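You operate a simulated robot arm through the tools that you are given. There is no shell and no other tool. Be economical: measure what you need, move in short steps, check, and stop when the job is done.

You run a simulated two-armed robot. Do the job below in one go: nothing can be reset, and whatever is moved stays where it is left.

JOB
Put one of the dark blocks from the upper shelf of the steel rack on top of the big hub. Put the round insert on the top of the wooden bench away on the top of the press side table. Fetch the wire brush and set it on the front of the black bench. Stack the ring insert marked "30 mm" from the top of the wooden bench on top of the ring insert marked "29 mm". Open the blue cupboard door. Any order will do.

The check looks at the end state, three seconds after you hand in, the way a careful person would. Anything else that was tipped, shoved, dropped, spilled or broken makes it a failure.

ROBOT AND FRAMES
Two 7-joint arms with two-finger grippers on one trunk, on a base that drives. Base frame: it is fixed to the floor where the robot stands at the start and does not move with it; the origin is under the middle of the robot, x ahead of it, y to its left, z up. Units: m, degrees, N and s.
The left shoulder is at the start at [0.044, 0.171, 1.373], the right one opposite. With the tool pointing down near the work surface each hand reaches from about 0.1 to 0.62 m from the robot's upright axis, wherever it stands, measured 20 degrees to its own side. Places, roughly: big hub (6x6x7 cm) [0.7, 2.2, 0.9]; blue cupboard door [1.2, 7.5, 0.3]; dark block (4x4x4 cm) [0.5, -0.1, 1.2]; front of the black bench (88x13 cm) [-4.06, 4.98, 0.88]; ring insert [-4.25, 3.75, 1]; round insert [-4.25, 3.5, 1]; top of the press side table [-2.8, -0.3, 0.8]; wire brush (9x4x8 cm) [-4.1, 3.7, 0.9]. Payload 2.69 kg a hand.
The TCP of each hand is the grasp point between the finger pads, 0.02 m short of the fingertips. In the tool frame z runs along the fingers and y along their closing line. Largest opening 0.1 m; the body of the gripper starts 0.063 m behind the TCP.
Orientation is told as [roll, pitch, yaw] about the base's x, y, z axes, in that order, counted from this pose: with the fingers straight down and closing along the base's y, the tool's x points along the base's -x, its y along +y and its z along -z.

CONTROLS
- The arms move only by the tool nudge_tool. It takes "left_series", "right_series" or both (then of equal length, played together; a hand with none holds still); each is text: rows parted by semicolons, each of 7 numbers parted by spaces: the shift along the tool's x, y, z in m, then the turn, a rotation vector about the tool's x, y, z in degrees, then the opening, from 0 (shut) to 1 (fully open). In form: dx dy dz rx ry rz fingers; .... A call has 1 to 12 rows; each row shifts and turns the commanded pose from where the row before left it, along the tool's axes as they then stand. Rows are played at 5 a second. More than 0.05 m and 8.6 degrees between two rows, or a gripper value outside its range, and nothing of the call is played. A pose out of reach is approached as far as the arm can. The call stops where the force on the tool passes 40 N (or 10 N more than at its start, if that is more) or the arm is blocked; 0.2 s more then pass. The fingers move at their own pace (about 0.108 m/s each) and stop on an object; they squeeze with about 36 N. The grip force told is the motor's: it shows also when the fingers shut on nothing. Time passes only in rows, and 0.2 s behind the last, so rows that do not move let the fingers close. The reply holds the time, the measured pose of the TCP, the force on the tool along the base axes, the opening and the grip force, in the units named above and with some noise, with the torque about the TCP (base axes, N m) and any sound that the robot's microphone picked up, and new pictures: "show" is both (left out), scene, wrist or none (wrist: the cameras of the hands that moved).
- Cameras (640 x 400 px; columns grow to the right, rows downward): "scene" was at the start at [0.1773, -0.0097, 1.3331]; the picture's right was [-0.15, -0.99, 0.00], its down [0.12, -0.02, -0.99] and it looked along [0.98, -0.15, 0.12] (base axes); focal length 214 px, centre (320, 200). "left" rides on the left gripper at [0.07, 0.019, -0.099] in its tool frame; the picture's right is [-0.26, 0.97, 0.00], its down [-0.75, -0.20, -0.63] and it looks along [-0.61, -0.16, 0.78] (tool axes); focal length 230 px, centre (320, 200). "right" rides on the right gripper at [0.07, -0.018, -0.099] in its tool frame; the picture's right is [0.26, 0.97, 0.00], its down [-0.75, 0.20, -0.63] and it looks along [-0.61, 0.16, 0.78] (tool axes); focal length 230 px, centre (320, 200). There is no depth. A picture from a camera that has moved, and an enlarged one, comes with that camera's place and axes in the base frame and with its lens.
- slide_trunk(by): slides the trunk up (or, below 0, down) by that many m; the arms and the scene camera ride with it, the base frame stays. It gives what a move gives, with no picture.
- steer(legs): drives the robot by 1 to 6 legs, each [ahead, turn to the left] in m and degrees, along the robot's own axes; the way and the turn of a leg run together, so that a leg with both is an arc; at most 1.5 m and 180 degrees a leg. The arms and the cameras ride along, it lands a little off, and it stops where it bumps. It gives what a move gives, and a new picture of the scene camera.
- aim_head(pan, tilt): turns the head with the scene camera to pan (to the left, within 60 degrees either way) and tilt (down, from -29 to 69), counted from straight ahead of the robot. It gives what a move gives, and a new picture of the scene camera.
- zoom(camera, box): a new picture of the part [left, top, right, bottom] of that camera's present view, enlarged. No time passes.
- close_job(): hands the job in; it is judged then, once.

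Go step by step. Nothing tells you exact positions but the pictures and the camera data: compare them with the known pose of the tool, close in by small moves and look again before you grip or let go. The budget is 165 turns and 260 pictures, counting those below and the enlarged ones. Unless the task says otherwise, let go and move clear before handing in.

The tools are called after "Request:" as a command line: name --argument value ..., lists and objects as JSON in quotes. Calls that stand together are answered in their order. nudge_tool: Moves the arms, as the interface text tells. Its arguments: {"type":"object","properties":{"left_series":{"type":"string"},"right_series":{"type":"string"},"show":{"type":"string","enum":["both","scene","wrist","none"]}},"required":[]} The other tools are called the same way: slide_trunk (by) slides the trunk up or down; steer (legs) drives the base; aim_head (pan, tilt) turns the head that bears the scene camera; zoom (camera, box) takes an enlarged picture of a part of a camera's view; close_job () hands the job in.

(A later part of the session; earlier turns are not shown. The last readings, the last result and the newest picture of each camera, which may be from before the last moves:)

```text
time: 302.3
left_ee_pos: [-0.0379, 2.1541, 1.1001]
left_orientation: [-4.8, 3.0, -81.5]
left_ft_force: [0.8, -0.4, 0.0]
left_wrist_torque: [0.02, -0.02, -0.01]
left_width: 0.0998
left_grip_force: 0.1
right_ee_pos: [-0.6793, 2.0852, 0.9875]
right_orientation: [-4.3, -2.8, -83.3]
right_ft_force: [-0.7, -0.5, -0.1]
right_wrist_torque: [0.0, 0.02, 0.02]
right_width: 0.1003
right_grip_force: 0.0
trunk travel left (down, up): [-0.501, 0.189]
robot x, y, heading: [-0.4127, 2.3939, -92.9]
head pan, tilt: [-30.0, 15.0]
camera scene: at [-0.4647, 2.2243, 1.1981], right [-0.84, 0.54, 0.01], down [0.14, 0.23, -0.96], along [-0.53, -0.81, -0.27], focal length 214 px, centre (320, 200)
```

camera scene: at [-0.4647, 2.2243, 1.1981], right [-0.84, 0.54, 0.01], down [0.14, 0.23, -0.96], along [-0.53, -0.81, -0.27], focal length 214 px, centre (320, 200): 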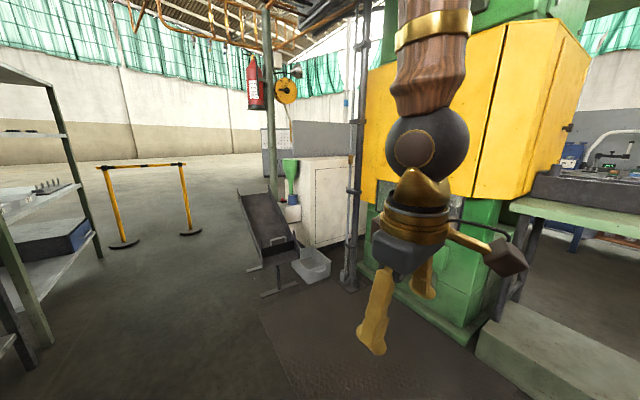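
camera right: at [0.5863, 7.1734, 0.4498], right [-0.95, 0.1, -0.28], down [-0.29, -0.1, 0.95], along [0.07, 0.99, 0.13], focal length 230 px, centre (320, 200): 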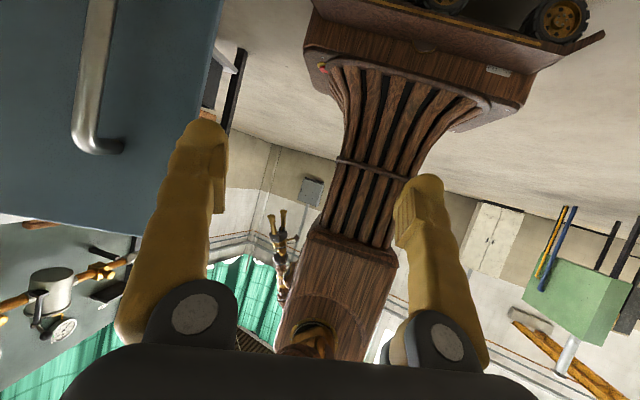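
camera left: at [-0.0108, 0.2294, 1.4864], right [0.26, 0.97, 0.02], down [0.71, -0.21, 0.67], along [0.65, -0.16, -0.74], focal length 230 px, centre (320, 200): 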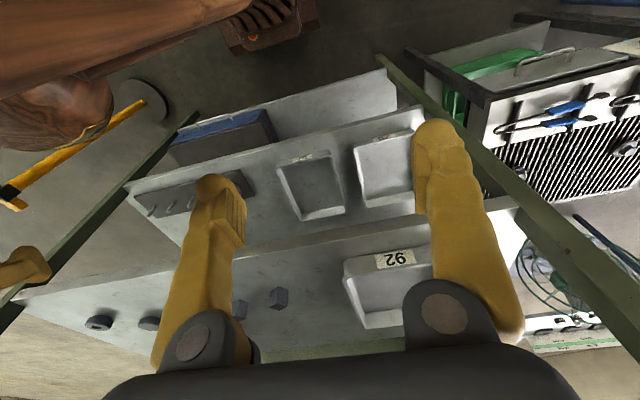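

The press is to the right; beyond it are a chute and a white cabinet. I'll drive to about (-0.4, 0.3) and look southwest.

Request:
steer --legs '[[0, 4.5], [1.5, 0], [0.6, 0]]'

Request:
aim_head --pan -42 --tilt 15

```text
time: 303.1
left_ee_pos: [-0.004, 2.1947, 1.1048]
left_orientation: [-2.2, 1.2, -78.9]
left_ft_force: [-0.4, 1.4, 0.4]
left_wrist_torque: [-0.05, 0.05, -0.03]
left_width: 0.1001
left_grip_force: 0.1
right_ee_pos: [-0.6646, 2.1074, 0.9996]
right_orientation: [-4.9, -4.7, -81.0]
right_ft_force: [0.1, 1.3, 0.3]
right_wrist_torque: [-0.03, 0.04, 0.0]
right_width: 0.1002
right_grip_force: 0.1
trunk travel left (down, up): [-0.501, 0.189]
robot x, y, heading: [-0.4102, 2.3925, -90.9]
head pan, tilt: [-30.0, 15.0]
stopped in leg 1: the robot was blocked; the commanded pose is now the measured one
camera scene: at [-0.4569, 2.2251, 1.1985], right [-0.86, 0.51, 0.01], down [0.13, 0.24, -0.96], along [-0.5, -0.83, -0.27], focal length 214 px, centre (320, 200)
```

scene: 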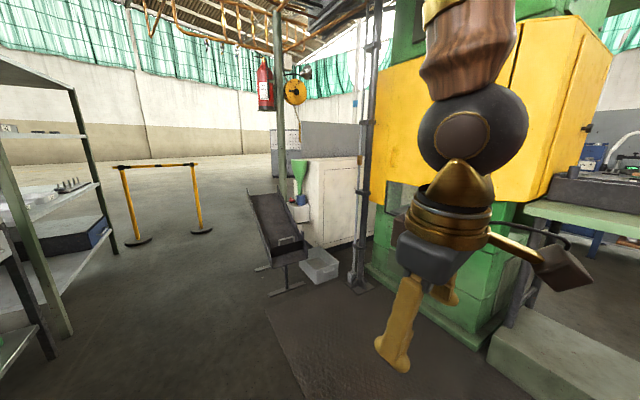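

```text
time: 303.9
left_ee_pos: [-0.0067, 2.1909, 1.1058]
left_orientation: [-2.3, 1.4, -78.8]
left_ft_force: [0.1, -0.8, 0.0]
left_wrist_torque: [0.0, -0.01, -0.02]
left_width: 0.1001
left_grip_force: 0.0
right_ee_pos: [-0.6657, 2.1063, 0.9988]
right_orientation: [-4.7, -4.5, -81.0]
right_ft_force: [0.7, 0.2, -0.5]
right_wrist_torque: [0.01, 0.01, 0.02]
right_width: 0.1001
right_grip_force: 0.0
trunk travel left (down, up): [-0.501, 0.189]
robot x, y, heading: [-0.4078, 2.388, -90.6]
head pan, tilt: [-42.0, 15.0]
camera scene: at [-0.4742, 2.2339, 1.1982], right [-0.73, 0.68, 0.01], down [0.18, 0.21, -0.96], along [-0.66, -0.7, -0.27], focal length 214 px, centre (320, 200)
```

scene: 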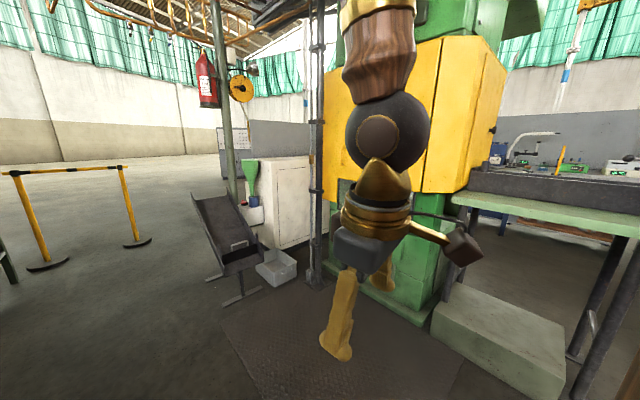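

The stop seems to come from the arms again. I'll reset them slightly forward and drive straight on.

Request:
nudge_tool --right_series "-0.02 0 0 0 2 0 1; -0.02 0 0 0 2 0 1; 0 0 0 0 0 0 1; 0 0 0 0 0 0 1" --left_series "-0.03 0 0 0 0 0 1; -0.03 -0.01 0 0 0 0 1; -0.03 -0.01 0 0 0 0 1; 0 0 0 0 0 0 1" --show "none"

Request:
steer --legs '[[1.5, 0], [0.7, 0]]'

```text
time: 304.9
left_ee_pos: [-0.0245, 2.1063, 1.107]
left_orientation: [-4.3, 0.6, -79.0]
left_ft_force: [0.1, 0.0, -0.7]
left_wrist_torque: [0.0, 0.02, 0.0]
left_width: 0.0997
left_grip_force: 0.0
right_ee_pos: [-0.6592, 2.0665, 1.0]
right_orientation: [-4.7, -0.6, -81.4]
right_ft_force: [-0.3, 0.2, -0.1]
right_wrist_torque: [-0.03, 0.0, 0.02]
right_width: 0.1
right_grip_force: 0.0
trunk travel left (down, up): [-0.501, 0.189]
robot x, y, heading: [-0.4075, 2.3894, -90.9]
head pan, tilt: [-42.0, 15.0]
```

```text
time: 315.8
left_ee_pos: [-0.066, -0.098, 1.1075]
left_orientation: [-4.3, 0.5, -79.2]
left_ft_force: [0.1, 0.5, 0.3]
left_wrist_torque: [0.0, 0.04, 0.02]
left_width: 0.0998
left_grip_force: 0.1
right_ee_pos: [-0.7007, -0.1349, 1.0003]
right_orientation: [-4.8, -0.5, -81.5]
right_ft_force: [-0.6, -0.2, 0.2]
right_wrist_torque: [0.03, 0.0, 0.0]
right_width: 0.1002
right_grip_force: 0.0
trunk travel left (down, up): [-0.501, 0.189]
robot x, y, heading: [-0.45, 0.1875, -90.7]
head pan, tilt: [-42.0, 15.0]
camera scene: at [-0.5154, 0.0319, 1.1983], right [-0.73, 0.68, 0.01], down [0.18, 0.21, -0.96], along [-0.66, -0.7, -0.27], focal length 214 px, centre (320, 200)
```

scene: 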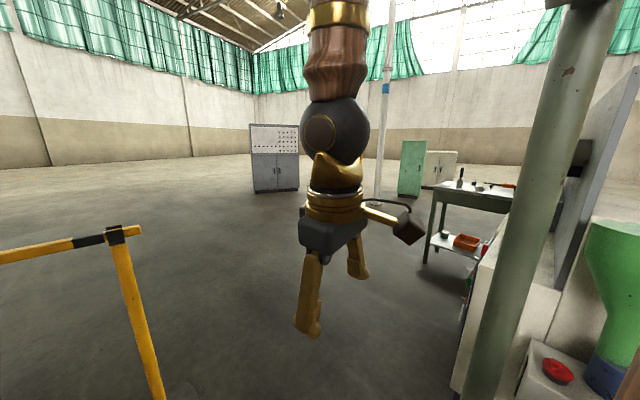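

The area to the southwest is open, and the press side table is visible at about (-2.8, -0.3). I'll go there via (-1.6, -0.95).

Request:
steer --legs '[[0, -44], [1.5, 0], [0.1, 0], [0, -45]]'

Request:
aim_head --pan -20 --tilt 12

```text
time: 328.0
left_ee_pos: [-1.8713, -1.281, 1.1125]
left_orientation: [-4.8, -0.6, -169.3]
left_ft_force: [0.7, -0.4, 0.2]
left_wrist_torque: [0.0, 0.08, 0.0]
left_width: 0.1002
left_grip_force: 0.0
right_ee_pos: [-1.9065, -0.6466, 1.0072]
right_orientation: [-4.9, -1.8, -171.8]
right_ft_force: [0.1, 0.2, 0.0]
right_wrist_torque: [-0.01, 0.05, 0.01]
right_width: 0.0999
right_grip_force: 0.0
trunk travel left (down, up): [-0.501, 0.189]
robot x, y, heading: [-1.6037, -0.9092, 178.6]
head pan, tilt: [-42.0, 15.0]
camera scene: at [-1.7587, -0.8383, 1.1988], right [0.69, 0.73, 0.01], down [0.2, -0.18, -0.96], along [-0.7, 0.66, -0.27], focal length 214 px, centre (320, 200)
```

scene: 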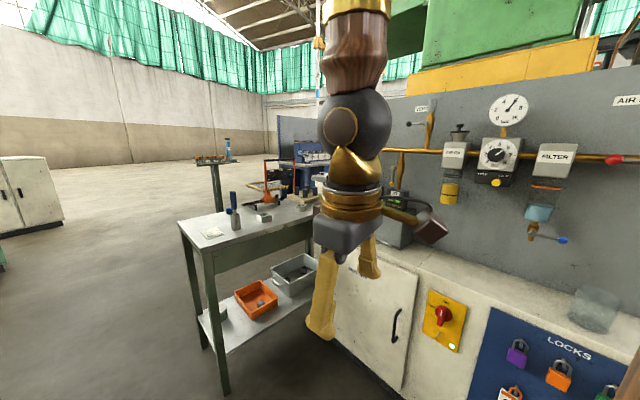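

```text
time: 328.9
left_ee_pos: [-1.8566, -1.2811, 1.1143]
left_orientation: [-4.9, -1.4, -169.5]
left_ft_force: [-1.0, 0.1, 0.1]
left_wrist_torque: [0.05, 0.0, 0.01]
left_width: 0.0997
left_grip_force: 0.0
right_ee_pos: [-1.895, -0.6467, 1.0107]
right_orientation: [-5.0, -2.3, -171.9]
right_ft_force: [-0.1, 0.6, -0.5]
right_wrist_torque: [-0.01, -0.02, -0.02]
right_width: 0.1001
right_grip_force: 0.0
trunk travel left (down, up): [-0.501, 0.189]
robot x, y, heading: [-1.6016, -0.9053, 178.7]
head pan, tilt: [-20.0, 12.0]
camera scene: at [-1.7814, -0.8692, 1.2029], right [0.36, 0.93, 0.01], down [0.21, -0.08, -0.97], along [-0.91, 0.36, -0.22], focal length 214 px, centre (320, 200)
```

scene: 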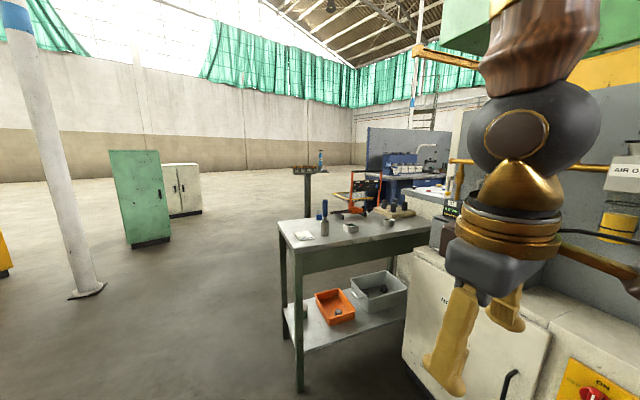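

The press side table is seen clearly with its front edge at y≈-0.64. I'll pass it to x≈-3.7 and look north to the benches.

Request:
steer --legs '[[1.5, 0], [0.6, 0], [0, -80]]'

Request:
aim_head --pan 0 --tilt 12

```text
time: 333.2
left_ee_pos: [-2.6422, -1.2483, 1.1155]
left_orientation: [-5.2, -0.4, -172.6]
left_ft_force: [1.1, -0.9, -0.6]
left_wrist_torque: [0.12, 0.1, 0.01]
left_width: 0.0999
left_grip_force: 0.0
right_ee_pos: [-2.6357, -0.6108, 1.0105]
right_orientation: [-5.0, -2.2, -175.3]
right_ft_force: [0.3, -0.8, 1.1]
right_wrist_torque: [0.02, 0.01, 0.0]
right_width: 0.1003
right_grip_force: 0.1
trunk travel left (down, up): [-0.501, 0.189]
robot x, y, heading: [-2.3606, -0.8887, 169.3]
head pan, tilt: [-20.0, 12.0]
stopped in leg 1: the robot was blocked; the commanded pose is now the measured one
camera scene: at [-2.5071, -0.8274, 1.2062], right [0.51, 0.86, 0.0], down [0.18, -0.1, -0.98], along [-0.84, 0.5, -0.2], focal length 214 px, centre (320, 200)
```

scene: 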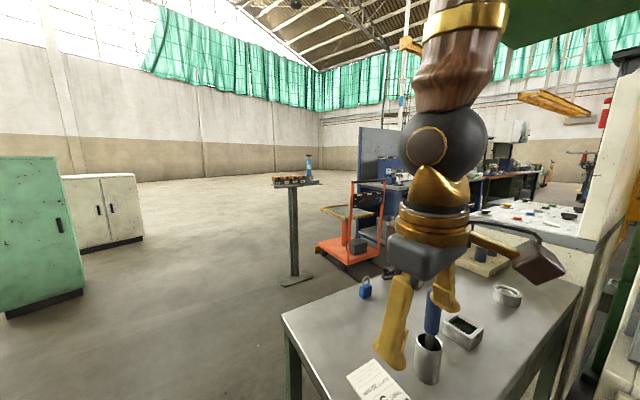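

```text
time: 334.1
left_ee_pos: [-2.6351, -1.2473, 1.1174]
left_orientation: [-5.5, -0.8, -172.8]
left_ft_force: [1.3, -0.1, -0.3]
left_wrist_torque: [-0.01, 0.03, 0.0]
left_width: 0.1002
left_grip_force: 0.1
right_ee_pos: [-2.6296, -0.6097, 1.0125]
right_orientation: [-5.0, -2.5, -175.2]
right_ft_force: [0.7, 0.2, -0.2]
right_wrist_torque: [0.02, 0.03, -0.03]
right_width: 0.1001
right_grip_force: 0.1
trunk travel left (down, up): [-0.501, 0.189]
robot x, y, heading: [-2.3646, -0.8902, 169.2]
head pan, tilt: [0.0, 12.0]
camera scene: at [-2.5257, -0.8546, 1.2051], right [0.19, 0.98, 0.0], down [0.21, -0.04, -0.98], along [-0.96, 0.18, -0.21], focal length 214 px, centre (320, 200)
```

scene: 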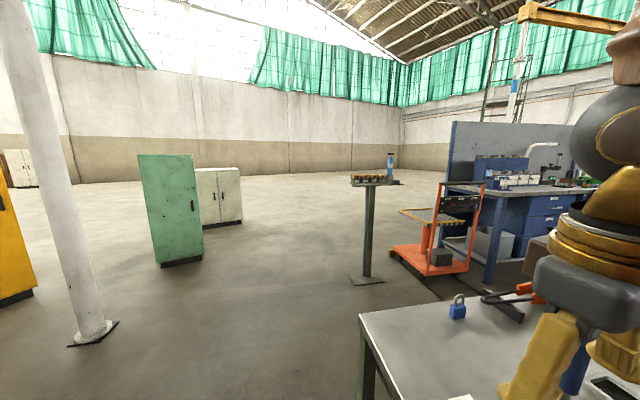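

I brushed the cabinet side while passing. I'll back off and give the table a wider berth, then turn north.

Request:
steer --legs '[[-0.25, 0], [0, 45], [0.5, 0], [0, -33], [1.1, 0], [0, -90]]'

```text
time: 351.4
left_ee_pos: [-4.0037, -1.0529, 1.1169]
left_orientation: [-5.5, -0.9, 108.7]
left_ft_force: [-0.9, -0.2, -1.0]
left_wrist_torque: [0.01, 0.02, 0.01]
left_width: 0.1001
left_grip_force: 0.0
right_ee_pos: [-3.3785, -0.9327, 1.0131]
right_orientation: [-5.1, -2.2, 106.2]
right_ft_force: [-0.5, 0.4, -0.3]
right_wrist_torque: [0.02, 0.0, -0.02]
right_width: 0.1001
right_grip_force: 0.0
trunk travel left (down, up): [-0.501, 0.189]
robot x, y, heading: [-3.604, -1.2507, 90.8]
head pan, tilt: [0.0, 12.0]
camera scene: at [-3.6086, -1.068, 1.2028], right [1.0, 0.01, 0.0], down [0.0, -0.22, -0.97], along [-0.01, 0.97, -0.22], focal length 214 px, centre (320, 200)
```

scene: 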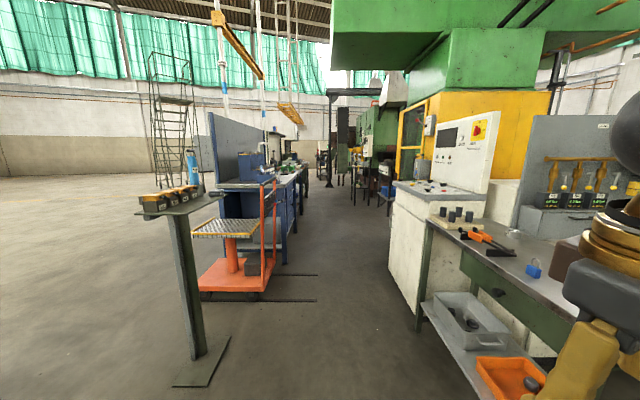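

The aisle north is clear. I'll drive up to about y≈3.0.

Request:
steer --legs '[[0, -1.5], [1.5, 0], [1.5, 0], [1.2, 0]]'

Request:
aim_head --pan 45 --tilt 25

```text
time: 371.9
left_ee_pos: [-3.9536, 3.1386, 1.1183]
left_orientation: [-4.0, -1.5, 107.7]
left_ft_force: [-0.5, 0.0, -0.3]
left_wrist_torque: [-0.01, -0.02, -0.02]
left_width: 0.0999
left_grip_force: 0.0
right_ee_pos: [-3.3138, 3.2453, 1.0178]
right_orientation: [-5.3, -3.2, 105.4]
right_ft_force: [0.3, 0.2, -0.7]
right_wrist_torque: [0.0, 0.0, -0.01]
right_width: 0.1
right_grip_force: 0.0
trunk travel left (down, up): [-0.501, 0.189]
robot x, y, heading: [-3.5449, 2.9391, 89.9]
head pan, tilt: [0.0, 12.0]
camera scene: at [-3.5459, 3.1288, 1.2028], right [1.0, 0.0, 0.0], down [0.0, -0.23, -0.97], along [0.0, 0.97, -0.23], focal length 214 px, centre (320, 200)
```

scene: 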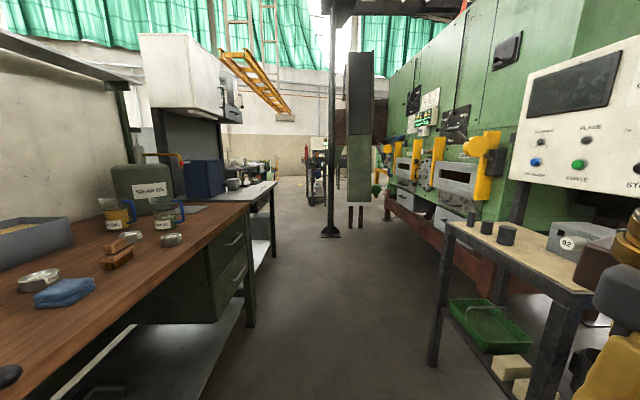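

```text
time: 373.0
left_ee_pos: [-3.9675, 3.1245, 1.1212]
left_orientation: [-2.0, -1.5, 107.5]
left_ft_force: [0.2, 0.0, -0.6]
left_wrist_torque: [0.04, 0.02, 0.03]
left_width: 0.1
left_grip_force: 0.0
right_ee_pos: [-3.3145, 3.2372, 1.0237]
right_orientation: [-5.8, -5.1, 105.4]
right_ft_force: [-0.2, -0.4, 0.3]
right_wrist_torque: [0.04, 0.02, -0.02]
right_width: 0.1001
right_grip_force: 0.1
trunk travel left (down, up): [-0.501, 0.189]
robot x, y, heading: [-3.5423, 2.9409, 90.4]
head pan, tilt: [45.0, 25.0]
camera scene: at [-3.6112, 3.0998, 1.1822], right [0.71, 0.71, -0.01], down [0.3, -0.31, -0.9], along [-0.64, 0.63, -0.43], focal length 214 px, centre (320, 200)
```

scene: 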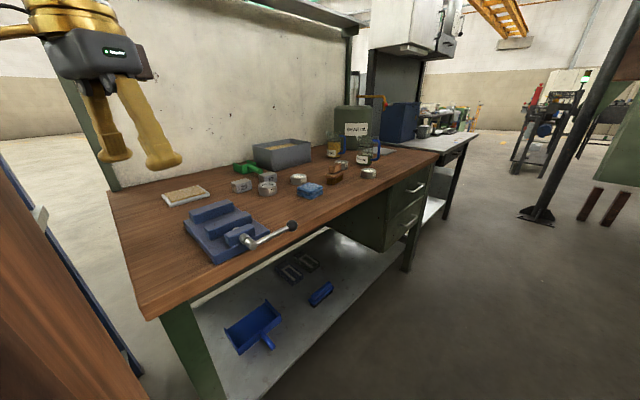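

The wooden bench has a vise, several ring inserts, a cloth and a wooden-handled brush. I'll zoom in.

Request:
zoom --camera "scene" --box '[220, 140, 400, 220]'

```text
3.56 times, centred on (310, 180) of scene
camera zoom: at [-3.6112, 3.0998, 1.1822], right [0.71, 0.71, -0.01], down [0.3, -0.31, -0.9], along [-0.64, 0.63, -0.43], focal length 763 px, centre (356, 271)
```

zoom: 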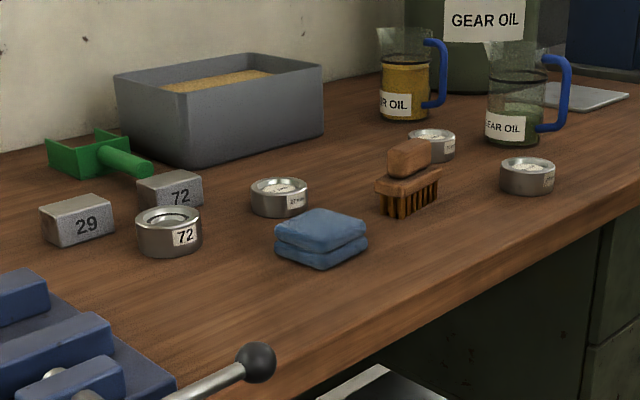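

The bench top is at z≈0.9 with its front edge at x≈-3.95. I'll move to y≈3.55 and face the bench.

Request:
steer --legs '[[0.62, 0], [0, 89]]'

Request:
aim_head --pan 0 --tilt 35

Request:
zoom --camera "scene" --box '[200, 100, 440, 250]'

```text
time: 380.4
left_ee_pos: [-3.7296, 3.1654, 1.1213]
left_orientation: [-4.6, -1.1, -163.3]
left_ft_force: [-0.1, 0.2, 0.6]
left_wrist_torque: [0.0, 0.01, 0.01]
left_width: 0.1003
left_grip_force: 0.0
right_ee_pos: [-3.8341, 3.8083, 1.024]
right_orientation: [-5.6, -5.0, -165.5]
right_ft_force: [0.2, -0.6, 0.7]
right_wrist_torque: [0.0, -0.01, -0.02]
right_width: 0.1002
right_grip_force: 0.1
trunk travel left (down, up): [-0.501, 0.189]
robot x, y, heading: [-3.5416, 3.577, 178.9]
head pan, tilt: [45.0, 25.0]
camera scene: at [-3.699, 3.5184, 1.1822], right [-0.7, 0.72, -0.01], down [0.32, 0.29, -0.9], along [-0.64, -0.63, -0.43], focal length 214 px, centre (320, 200)
```

scene: 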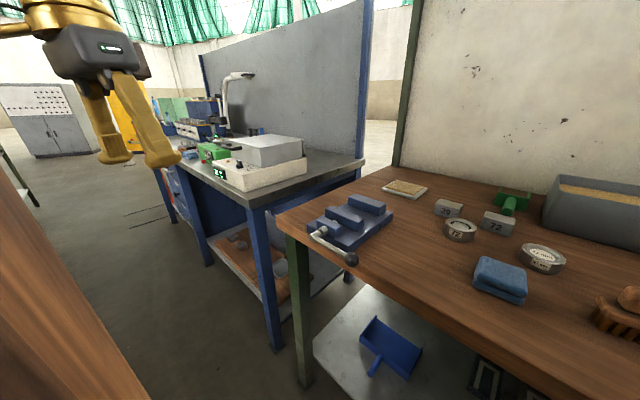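

```text
time: 381.5
left_ee_pos: [-3.7144, 3.1522, 1.1222]
left_orientation: [-3.0, -0.7, -163.4]
left_ft_force: [-0.1, -0.2, 0.5]
left_wrist_torque: [0.01, -0.01, -0.03]
left_width: 0.0998
left_grip_force: 0.1
right_ee_pos: [-3.8494, 3.8049, 1.0318]
right_orientation: [-6.5, -9.5, -164.8]
right_ft_force: [0.2, -0.1, 0.8]
right_wrist_torque: [-0.02, 0.01, 0.01]
right_width: 0.1
right_grip_force: 0.0
trunk travel left (down, up): [-0.501, 0.189]
robot x, y, heading: [-3.5416, 3.5808, 178.9]
head pan, tilt: [0.0, 35.0]
camera scene: at [-3.7205, 3.5837, 1.1661], right [0.02, 1.0, 0.0], down [0.59, -0.01, -0.81], along [-0.81, 0.01, -0.59], focal length 214 px, centre (320, 200)
```

scene: 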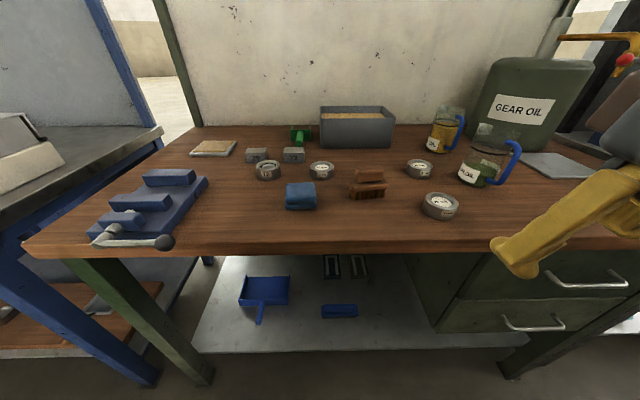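

```text
2.67 times, centred on (320, 175) of scene
camera zoom: at [-3.7205, 3.5837, 1.1661], right [0.02, 1.0, 0.0], down [0.59, -0.01, -0.81], along [-0.81, 0.01, -0.59], focal length 572 px, centre (320, 267)
```

zoom: 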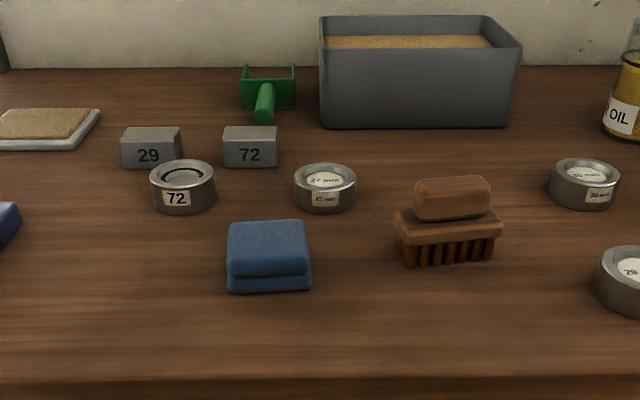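

I see a round insert marked "72", square blocks "29" and "72", and three ring inserts. I'll read the ring labels closely.

Request:
zoom --camera "scene" --box '[395, 150, 475, 225]'

Request:
zoom --camera "scene" --box '[240, 140, 350, 200]'

```text
5.33 times, centred on (435, 188) of scene
camera zoom: at [-3.7205, 3.5837, 1.1661], right [0.02, 1.0, 0.0], down [0.59, -0.01, -0.81], along [-0.81, 0.01, -0.59], focal length 1144 px, centre (-293, 267)
```

zoom: 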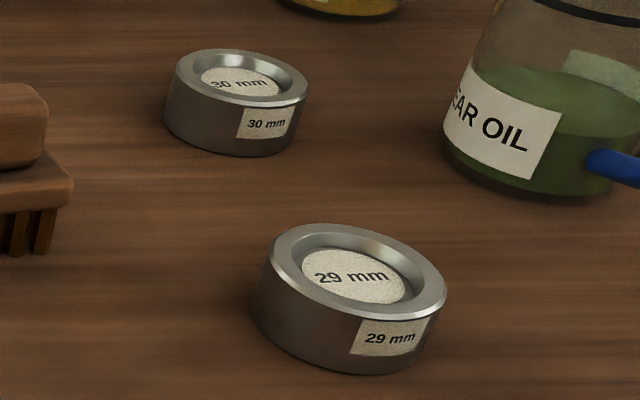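

```text
5.82 times, centred on (295, 170) of scene
camera zoom: at [-3.7205, 3.5837, 1.1661], right [0.02, 1.0, 0.0], down [0.59, -0.01, -0.81], along [-0.81, 0.01, -0.59], focal length 1248 px, centre (466, 374)
```

zoom: 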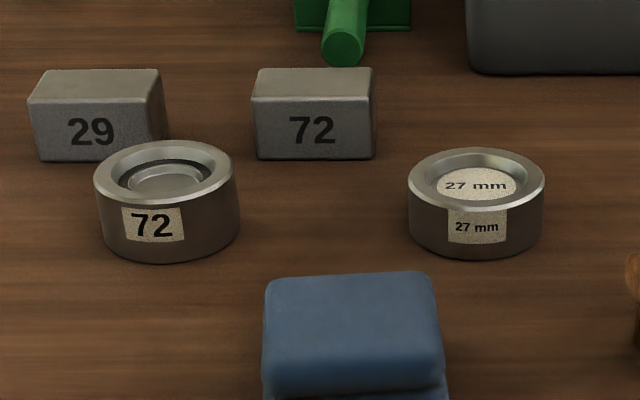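

The "30 mm" ring is at about (-4.23, 3.855), the "29 mm" ring at (-4.07, 3.836), the round insert "72" at (-4.23, 3.455), and the brush at (-4.12, 3.69). I'll raise the trunk and move closer so both arms can reach.

Request:
slide_trunk --by 0.12

Request:
steer --legs '[[0, -33], [0.12, 0], [0, 34]]'

```text
time: 383.0
left_ee_pos: [-3.7135, 3.1515, 1.2426]
left_orientation: [-2.9, -0.8, -163.5]
left_ft_force: [-0.3, 0.3, -0.5]
left_wrist_torque: [-0.03, 0.01, 0.0]
left_width: 0.1
left_grip_force: 0.1
right_ee_pos: [-3.8536, 3.8038, 1.1516]
right_orientation: [-6.5, -9.8, -164.8]
right_ft_force: [-0.1, -0.4, -1.0]
right_wrist_torque: [0.01, -0.03, -0.01]
right_width: 0.1001
right_grip_force: 0.0
trunk travel left (down, up): [-0.621, 0.069]
robot x, y, heading: [-3.5435, 3.5815, 179.1]
head pan, tilt: [0.0, 35.0]
```

```text
time: 387.6
left_ee_pos: [-3.8313, 3.2283, 1.2418]
left_orientation: [-4.8, -0.8, -163.0]
left_ft_force: [2.8, 0.0, -0.3]
left_wrist_torque: [0.03, 0.29, -0.03]
left_width: 0.1001
left_grip_force: 0.0
right_ee_pos: [-3.942, 3.8732, 1.1421]
right_orientation: [-5.6, -4.0, -165.2]
right_ft_force: [0.9, -0.5, 0.2]
right_wrist_torque: [0.07, 0.14, 0.01]
right_width: 0.1
right_grip_force: 0.0
trunk travel left (down, up): [-0.621, 0.069]
robot x, y, heading: [-3.6423, 3.6569, 179.2]
head pan, tilt: [0.0, 35.0]
camera scene: at [-3.8198, 3.6595, 1.2862], right [0.01, 1.0, 0.0], down [0.59, -0.01, -0.81], along [-0.81, 0.01, -0.59], focal length 214 px, centre (320, 200)
```

scene: 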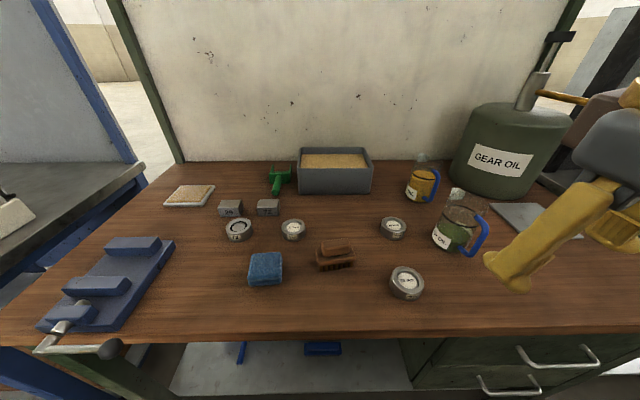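

The positions are consistent. I'll bring the right hand over the "30 mm" ring at a safe height, keeping its yaw so the fingers miss the jug.

Request:
nudge_tool --right_series "-0.0407 -0.0082 0 -0.8 0 0 0.85; -0.0407 -0.0082 0 -0.8 0 0 0.85; -0.0407 -0.0082 0 -0.8 0 0 0.85; -0.0407 -0.0082 0 -0.8 0 0 0.85; -0.0407 -0.0082 0 -0.8 0 0 0.85; -0.0407 -0.0082 0 -0.8 0 0 0.85; -0.0407 -0.0082 0 -0.8 0 0 0.85; 0 0 0.03 0 0 0 0.85; 0 0 0.03 0 0 0 0.85; 0 0 0 0 0 0 0.85; 0 0 0 0 0 0 0.85" --show "both"

```text
time: 389.6
left_ee_pos: [-3.7913, 3.2195, 1.2436]
left_orientation: [-3.5, -0.7, -163.1]
left_ft_force: [-0.2, -1.0, 0.0]
left_wrist_torque: [0.01, 0.03, 0.01]
left_width: 0.1
left_grip_force: 0.1
right_ee_pos: [-4.2071, 3.8564, 1.1275]
right_orientation: [-0.4, -5.8, -165.2]
right_ft_force: [0.2, -0.2, -1.1]
right_wrist_torque: [-0.03, 0.05, 0.0]
right_width: 0.0848
right_grip_force: 0.0
trunk travel left (down, up): [-0.621, 0.069]
robot x, y, heading: [-3.6397, 3.6549, 179.2]
head pan, tilt: [0.0, 35.0]
stopped in row 10 (right hand): the arm was blocked; the commanded pose is now the measured one
camera scene: at [-3.8219, 3.6596, 1.286], right [0.01, 1.0, 0.0], down [0.59, -0.01, -0.81], along [-0.81, 0.01, -0.59], focal length 214 px, centre (320, 200)
camera right: at [-4.1345, 3.8929, 1.2171], right [0.49, -0.87, -0.03], down [-0.61, -0.37, 0.7], along [-0.62, -0.33, -0.71], focal length 230 px, centre (320, 200)
```

scene: 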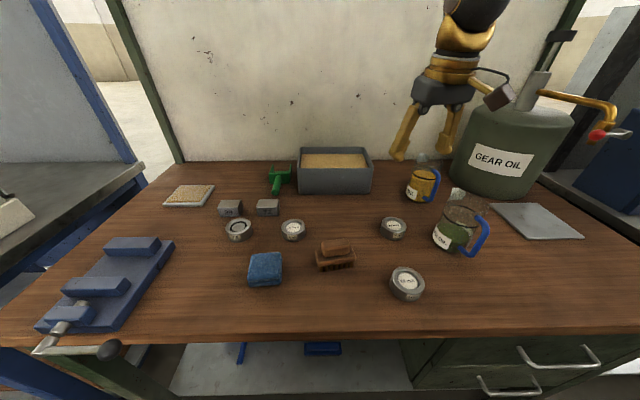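
right: 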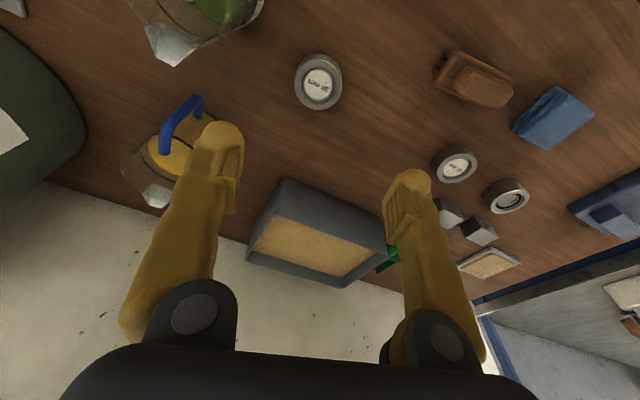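

The wrist view puts the 30 mm ring at (-4.228, 3.850). I'll lower toward it.

Request:
nudge_tool --right_series "-0.007 0.003 0.02 0 0 0 0.85; -0.007 0.003 0.025 0 0 0 0.85; -0.005 0.004 0.025 0 0 0 0.85; 0 0 0.025 0 0 0 0.85; 0 0 0 0 0 0 0.85; 0 0 0 0 0 0 0.85" --show "wrist"

```text
time: 390.3
left_ee_pos: [-3.7659, 3.2062, 1.246]
left_orientation: [-1.8, 0.1, -163.2]
left_ft_force: [1.5, 0.3, 0.5]
left_wrist_torque: [0.0, 0.04, 0.04]
left_width: 0.0999
left_grip_force: 0.0
right_ee_pos: [-4.2074, 3.8453, 1.0876]
right_orientation: [-0.7, -6.8, -165.2]
right_ft_force: [0.5, -0.4, -1.2]
right_wrist_torque: [-0.06, 0.06, -0.04]
right_width: 0.0851
right_grip_force: 0.1
trunk travel left (down, up): [-0.621, 0.069]
robot x, y, heading: [-3.6424, 3.6546, 179.2]
head pan, tilt: [0.0, 35.0]
stopped in row 3 (right hand): the arm was blocked; the commanded pose is now the measured one
camera right: at [-4.1336, 3.8817, 1.1748], right [0.49, -0.87, -0.04], down [-0.6, -0.37, 0.71], along [-0.63, -0.32, -0.7], focal length 230 px, centre (320, 200)
```

right: 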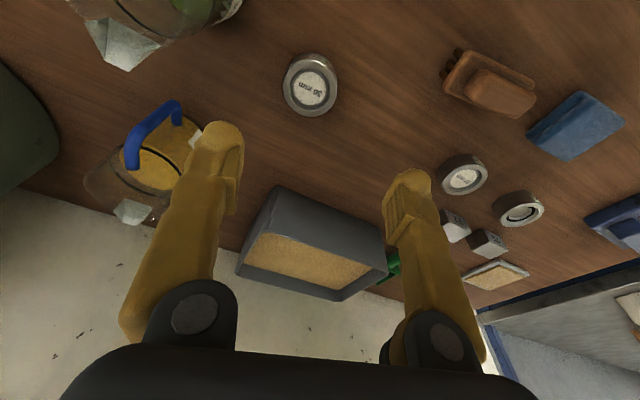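

The left hand keeps creeping back to the body, so I'll put it out front first, then continue lowering.

Request:
nudge_tool --left_series "-0.03 0 0 0 0 0 1; -0.04 -0.02 0 0 0 0 1; -0.04 -0.02 0 0 0 0 1; -0.04 -0.01 0 0 0 0 1; -0.03 0 0 0 0 0 1; 0 0 0 0 0 0 1; 0 0 0 0 0 0 1" --show "none"

Request:
nudge_tool --right_series "0 0 0 0 0 0 0.85; -0.005 0 0.02 0 0 0 0.85; -0.005 0 0.02 0 0 0 0.85; -0.005 0 0.02 0 0 0 0.85; 0 0 0.02 0 0 0 0.85; 0 0 0 0 0 0 0.85; 0 0 0 0 0 0 0.85" --show "wrist"

```text
time: 391.9
left_ee_pos: [-3.9578, 3.2157, 1.2531]
left_orientation: [-4.0, -1.5, -163.2]
left_ft_force: [0.6, 1.1, 0.8]
left_wrist_torque: [0.0, 0.06, -0.02]
left_width: 0.1001
left_grip_force: 0.1
right_ee_pos: [-4.2099, 3.8446, 1.0826]
right_orientation: [-0.6, -6.5, -165.3]
right_ft_force: [-0.9, 0.3, 0.5]
right_wrist_torque: [0.01, 0.04, 0.01]
right_width: 0.085
right_grip_force: 0.0
trunk travel left (down, up): [-0.621, 0.069]
robot x, y, heading: [-3.6389, 3.6524, 179.0]
head pan, tilt: [0.0, 35.0]
```

```text
time: 392.8
left_ee_pos: [-3.9342, 3.215, 1.2584]
left_orientation: [-4.4, -2.7, -163.1]
left_ft_force: [1.0, 0.1, -1.2]
left_wrist_torque: [0.02, 0.07, -0.02]
left_width: 0.1001
left_grip_force: 0.1
right_ee_pos: [-4.2053, 3.8408, 1.0577]
right_orientation: [-0.9, -7.8, -165.3]
right_ft_force: [0.1, 0.4, -0.1]
right_wrist_torque: [-0.01, 0.12, 0.0]
right_width: 0.0849
right_grip_force: 0.1
trunk travel left (down, up): [-0.621, 0.069]
robot x, y, heading: [-3.6426, 3.6523, 179.3]
head pan, tilt: [0.0, 35.0]
stopped in row 4 (right hand): the arm was blocked; the commanded pose is now the measured one
camera right: at [-4.1302, 3.8783, 1.1448], right [0.49, -0.87, -0.05], down [-0.58, -0.37, 0.72], along [-0.65, -0.32, -0.69], focal length 230 px, centre (320, 200)
```

right: 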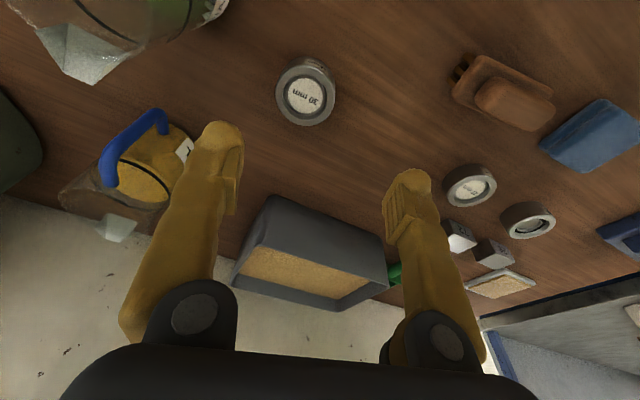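

I'll use the trunk for the vertical move instead, since the arm's posture can then stay fixed.

Request:
slide_trunk --by -0.09

Request:
nudge_tool --right_series "0 0 0 0 0 0 0.85; -0.006 -0.006 0 0 0 0 0.85; -0.006 -0.006 0 0 0 0 0.85; -0.007 -0.006 0 0 0 0 0.85; 0 0 0 0 0 0 0.85" --show "both"

```text
time: 394.0
left_ee_pos: [-3.9387, 3.2165, 1.1662]
left_orientation: [-4.3, -2.5, -163.1]
left_ft_force: [0.2, 0.7, -1.0]
left_wrist_torque: [-0.02, -0.02, -0.01]
left_width: 0.0999
left_grip_force: 0.1
right_ee_pos: [-4.2088, 3.8408, 0.9638]
right_orientation: [-0.8, -7.4, -165.3]
right_ft_force: [0.8, -0.5, -0.2]
right_wrist_torque: [0.0, 0.0, 0.0]
right_width: 0.085
right_grip_force: 0.1
trunk travel left (down, up): [-0.531, 0.159]
robot x, y, heading: [-3.6438, 3.6544, 179.2]
head pan, tilt: [0.0, 35.0]
```

```text
time: 395.3
left_ee_pos: [-3.9147, 3.2177, 1.1741]
left_orientation: [-4.8, -3.5, -163.1]
left_ft_force: [0.7, -0.9, 0.1]
left_wrist_torque: [0.03, 0.09, 0.02]
left_width: 0.1002
left_grip_force: 0.1
right_ee_pos: [-4.2138, 3.8536, 0.9804]
right_orientation: [-1.2, -8.5, -165.3]
right_ft_force: [0.9, 0.6, -0.3]
right_wrist_torque: [-0.04, 0.09, 0.01]
right_width: 0.0848
right_grip_force: 0.1
trunk travel left (down, up): [-0.531, 0.159]
robot x, y, heading: [-3.6385, 3.6534, 179.4]
head pan, tilt: [0.0, 35.0]
stopped in row 5 (right hand): the arm was blocked; the commanded pose is now the measured one
camera scene: at [-3.816, 3.6596, 1.1967], right [0.01, 1.0, 0.0], down [0.58, -0.01, -0.81], along [-0.81, 0.01, -0.58], focal length 214 px, centre (320, 200)
camera right: at [-4.1375, 3.8903, 1.066], right [0.49, -0.87, -0.06], down [-0.57, -0.37, 0.73], along [-0.66, -0.32, -0.68], focal length 230 px, centre (320, 200)
```

scene: 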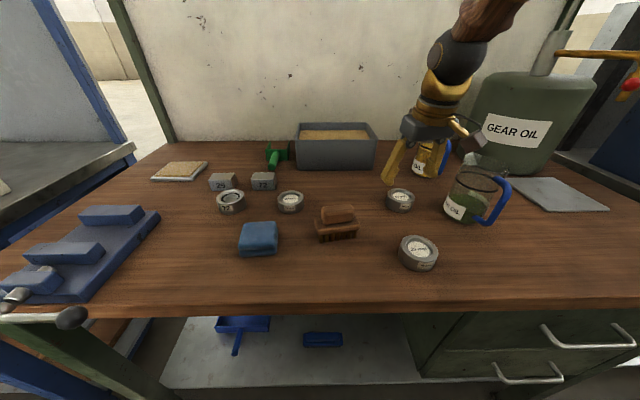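
right: 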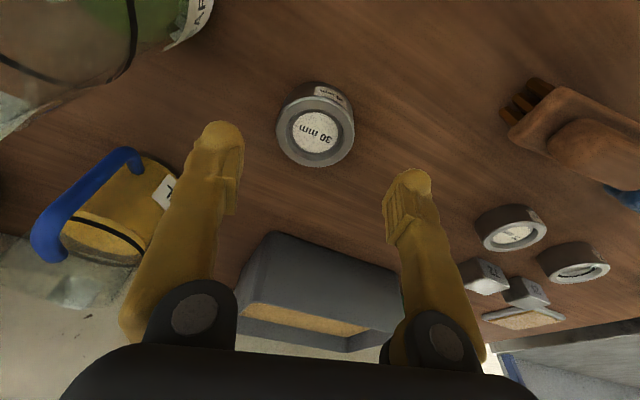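

The arm is now close above the ring. A small correction forward, then I'll lower with the trunk.

Request:
nudge_tool --right_series "-0.010 -0.002 0 0 0 0 0.85; 0 0 0 0 0 0 0.85" --show "none"

Request:
slide_trunk --by -0.055

Request:
zoom --camera "right" --box '[80, 0, 560, 300]'

Request:
zoom --camera "scene" --box '[340, 110, 500, 230]'

```text
time: 395.9
left_ee_pos: [-3.9196, 3.2176, 1.1712]
left_orientation: [-4.8, -3.3, -163.1]
left_ft_force: [0.4, 0.0, 0.7]
left_wrist_torque: [-0.01, -0.02, 0.02]
left_width: 0.1
left_grip_force: 0.0
right_ee_pos: [-4.2276, 3.8527, 0.9778]
right_orientation: [-1.1, -8.4, -165.3]
right_ft_force: [0.1, -0.9, 0.1]
right_wrist_torque: [0.01, -0.03, 0.01]
right_width: 0.0852
right_grip_force: 0.1
trunk travel left (down, up): [-0.531, 0.159]
robot x, y, heading: [-3.6387, 3.6544, 179.5]
head pan, tilt: [0.0, 35.0]
```

```text
time: 396.9
left_ee_pos: [-3.9197, 3.2176, 1.1165]
left_orientation: [-4.7, -3.3, -163.1]
left_ft_force: [0.2, -0.3, 0.6]
left_wrist_torque: [0.0, 0.01, -0.02]
left_width: 0.0999
left_grip_force: 0.0
right_ee_pos: [-4.2277, 3.8524, 0.9229]
right_orientation: [-1.0, -8.1, -165.3]
right_ft_force: [-0.3, -0.3, -0.5]
right_wrist_torque: [0.01, 0.01, -0.01]
right_width: 0.0851
right_grip_force: 0.0
trunk travel left (down, up): [-0.476, 0.214]
robot x, y, heading: [-3.6416, 3.6563, 179.1]
head pan, tilt: [0.0, 35.0]
```

```text
1.33 times, centred on (320, 150) of right
camera zoom: at [-4.1514, 3.8898, 1.0087], right [0.49, -0.87, -0.05], down [-0.58, -0.37, 0.73], along [-0.65, -0.32, -0.68], focal length 307 px, centre (320, 267)
```

zoom: 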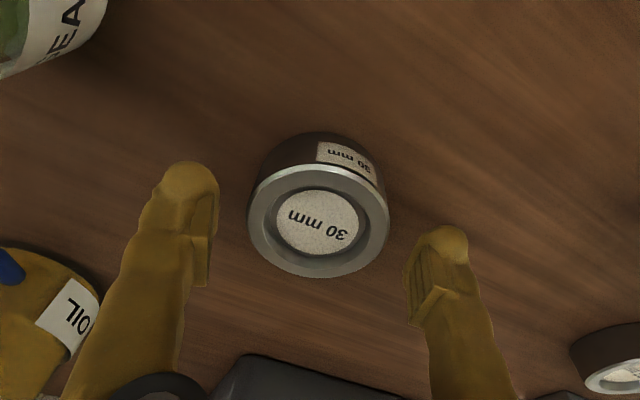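

```text
3.33 times, centred on (420, 170) of scene
camera zoom: at [-3.8188, 3.6598, 1.1411], right [0.01, 1.0, 0.0], down [0.59, -0.01, -0.81], along [-0.81, 0.01, -0.59], focal length 715 px, centre (-13, 300)
```

zoom: 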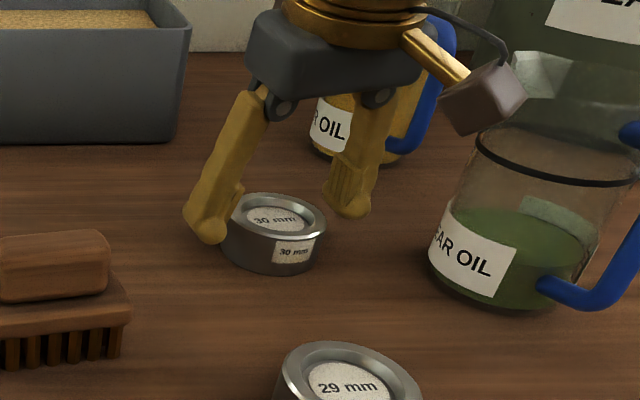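

The ring is nicely between the fingers. I'll make a small correction, lower 2 cm, and close.

Request:
nudge_tool --right_series "0.005 -0.003 0 0 0 0 0.85; 0 0 0 0 0 0 0.85" --show "none"

Request:
slide_trunk --by -0.021

Request:
nudge_tool --right_series "0 0 0 0 0 0 0.4; 0 0 0 0 0 0 0; 0 0 0 0 0 0 0; 0 0 0 0 0 0 0; 0 0 0 0 0 0 0" --show "wrist"

```text
time: 397.4
left_ee_pos: [-3.9212, 3.2172, 1.1163]
left_orientation: [-4.8, -3.4, -163.1]
left_ft_force: [0.0, 0.1, 0.5]
left_wrist_torque: [-0.01, -0.01, 0.01]
left_width: 0.1001
left_grip_force: 0.1
right_ee_pos: [-4.2243, 3.857, 0.9207]
right_orientation: [-1.1, -8.3, -165.3]
right_ft_force: [0.6, -0.6, 0.2]
right_wrist_torque: [-0.01, 0.0, -0.01]
right_width: 0.0849
right_grip_force: 0.0
trunk travel left (down, up): [-0.476, 0.214]
robot x, y, heading: [-3.6384, 3.6593, 179.3]
head pan, tilt: [0.0, 35.0]
```

```text
time: 398.1
left_ee_pos: [-3.9201, 3.2158, 1.0961]
left_orientation: [-4.7, -3.2, -163.1]
left_ft_force: [-0.5, -0.4, 0.6]
left_wrist_torque: [0.05, 0.01, 0.0]
left_width: 0.1001
left_grip_force: 0.1
right_ee_pos: [-4.2236, 3.8571, 0.9009]
right_orientation: [-1.1, -8.3, -165.3]
right_ft_force: [-0.2, -0.4, 0.0]
right_wrist_torque: [0.0, -0.01, 0.02]
right_width: 0.085
right_grip_force: 0.1
trunk travel left (down, up): [-0.455, 0.235]
robot x, y, heading: [-3.6412, 3.6511, 179.3]
head pan, tilt: [0.0, 35.0]
```

```text
time: 399.3
left_ee_pos: [-3.9193, 3.2165, 1.0959]
left_orientation: [-4.9, -3.3, -163.2]
left_ft_force: [-0.2, 0.1, 0.8]
left_wrist_torque: [-0.02, 0.01, -0.01]
left_width: 0.1
left_grip_force: 0.1
right_ee_pos: [-4.225, 3.8561, 0.901]
right_orientation: [-1.2, -8.4, -165.4]
right_ft_force: [-0.2, -5.6, 7.5]
right_wrist_torque: [-0.52, -0.13, -0.04]
right_width: 0.0606
right_grip_force: 36.3
trunk travel left (down, up): [-0.455, 0.235]
robot x, y, heading: [-3.6383, 3.652, 179.3]
head pan, tilt: [0.0, 35.0]
camera right: at [-4.1476, 3.8932, 0.988], right [0.49, -0.87, -0.06], down [-0.58, -0.37, 0.73], along [-0.65, -0.32, -0.68], focal length 230 px, centre (320, 200)
```

right: 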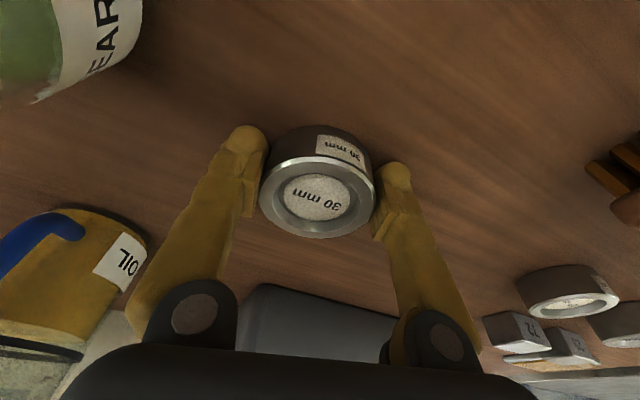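

The 30 mm ring is gripped at 60.6 mm. I'll lift it with the trunk, then move it over the 29 mm ring.

Request:
slide_trunk --by 0.07

Request:
nudge_tool --right_series "0.029 0.0114 -0.004 0 0 0 0; 0.029 0.0114 -0.004 0 0 0 0; 0.029 0.0114 -0.004 0 0 0 0; 0.029 0.0114 -0.004 0 0 0 0; 0.020 0.0114 -0.004 0 0 0 0; 0 0 0 0 0 0 0; 0 0 0 0 0 0 0" --show "both"

```text
time: 400.4
left_ee_pos: [-3.9205, 3.2166, 1.1643]
left_orientation: [-4.8, -3.2, -163.1]
left_ft_force: [0.5, 0.2, 0.1]
left_wrist_torque: [-0.02, 0.0, 0.02]
left_width: 0.1
left_grip_force: 0.0
right_ee_pos: [-4.2241, 3.8568, 0.9708]
right_orientation: [-1.0, -8.2, -165.4]
right_ft_force: [0.0, 0.6, -6.0]
right_wrist_torque: [0.02, -0.02, -0.01]
right_width: 0.0601
right_grip_force: 36.2
trunk travel left (down, up): [-0.525, 0.165]
robot x, y, heading: [-3.6377, 3.6524, 179.0]
head pan, tilt: [0.0, 35.0]
```

```text
time: 402.0
left_ee_pos: [-3.9208, 3.2166, 1.1652]
left_orientation: [-4.7, -3.3, -163.0]
left_ft_force: [-0.1, -0.5, -0.3]
left_wrist_torque: [0.0, 0.0, 0.0]
left_width: 0.1002
left_grip_force: 0.1
right_ee_pos: [-4.075, 3.8377, 0.9717]
right_orientation: [-1.1, -8.3, -165.3]
right_ft_force: [-0.1, 0.7, -6.7]
right_wrist_torque: [-0.01, -0.04, 0.0]
right_width: 0.0602
right_grip_force: 35.4
trunk travel left (down, up): [-0.525, 0.165]
robot x, y, heading: [-3.6414, 3.6532, 179.2]
head pan, tilt: [0.0, 35.0]
camera scene: at [-3.8199, 3.6598, 1.19], right [0.01, 1.0, 0.0], down [0.59, -0.01, -0.81], along [-0.81, 0.01, -0.59], focal length 214 px, centre (320, 200)
camera right: at [-3.999, 3.8741, 1.0576], right [0.49, -0.87, -0.06], down [-0.58, -0.37, 0.73], along [-0.65, -0.32, -0.68], focal length 230 px, centre (320, 200)
```

scene: 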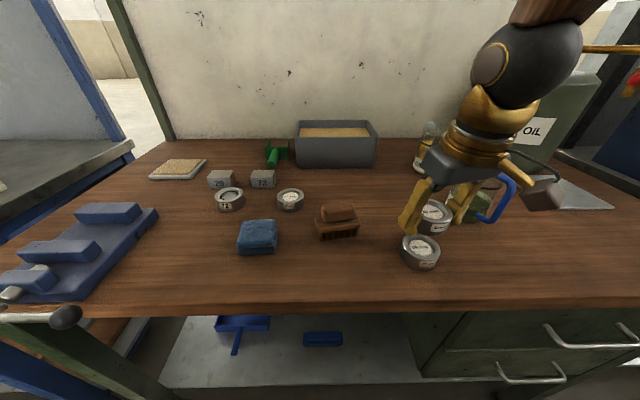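
right: 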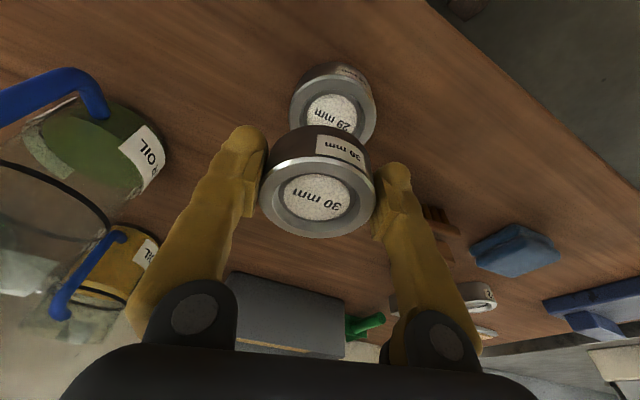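

The held ring is nearly centred over the 29 mm ring. A tiny shift, then I'll lower with the trunk.

Request:
nudge_tool --right_series "0.004 0.001 0 0 0 0 0; 0 0 0 0 0 0 0" --show "none"

Request:
slide_trunk --by -0.034

Request:
zoom --camera "right" --box '[220, 20, 420, 260]'

Request:
zoom --camera "scene" --box '[370, 180, 490, 280]'

```text
time: 402.6
left_ee_pos: [-3.9202, 3.2168, 1.165]
left_orientation: [-4.7, -3.3, -163.1]
left_ft_force: [-0.2, 1.0, 0.8]
left_wrist_torque: [0.03, 0.04, 0.03]
left_width: 0.0999
left_grip_force: 0.1
right_ee_pos: [-4.0717, 3.838, 0.9693]
right_orientation: [-1.2, -8.2, -165.3]
right_ft_force: [0.1, -0.2, -5.9]
right_wrist_torque: [-0.01, -0.04, 0.01]
right_width: 0.0605
right_grip_force: 36.7
trunk travel left (down, up): [-0.525, 0.165]
robot x, y, heading: [-3.6424, 3.6557, 179.4]
head pan, tilt: [0.0, 35.0]
```

```text
time: 403.4
left_ee_pos: [-3.9207, 3.2164, 1.1311]
left_orientation: [-4.7, -3.2, -163.2]
left_ft_force: [0.5, -0.4, 0.0]
left_wrist_torque: [0.03, 0.01, 0.0]
left_width: 0.0999
left_grip_force: 0.1
right_ee_pos: [-4.0708, 3.8371, 0.936]
right_orientation: [-1.0, -8.3, -165.3]
right_ft_force: [-0.5, 0.1, -6.3]
right_wrist_torque: [0.03, -0.05, -0.02]
right_width: 0.0603
right_grip_force: 35.9
trunk travel left (down, up): [-0.491, 0.199]
robot x, y, heading: [-3.6395, 3.654, 179.4]
head pan, tilt: [0.0, 35.0]
```

```text
1.67 times, centred on (320, 140) of right
camera zoom: at [-3.9949, 3.8742, 1.0229], right [0.49, -0.87, -0.06], down [-0.58, -0.37, 0.73], along [-0.65, -0.32, -0.68], focal length 384 px, centre (320, 300)
```

zoom: 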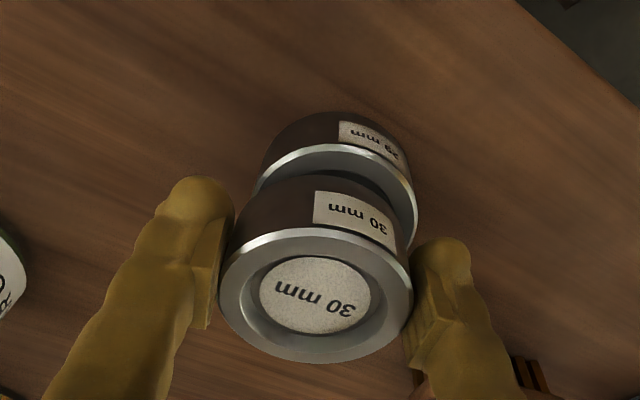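

```text
4.00 times, centred on (430, 230) of scene
camera zoom: at [-3.8192, 3.6599, 1.156], right [0.01, 1.0, 0.0], down [0.59, -0.01, -0.81], along [-0.81, 0.01, -0.59], focal length 858 px, centre (-120, 80)
```

zoom: 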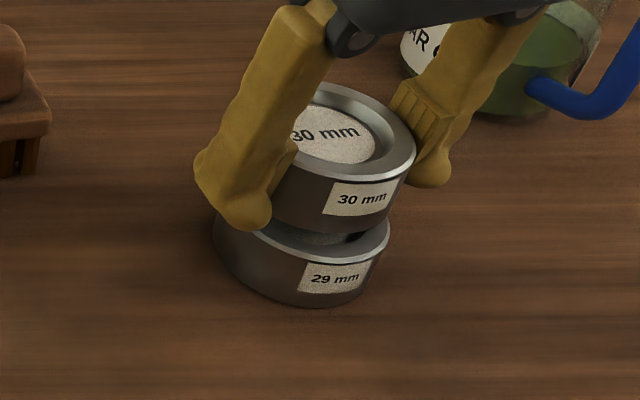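

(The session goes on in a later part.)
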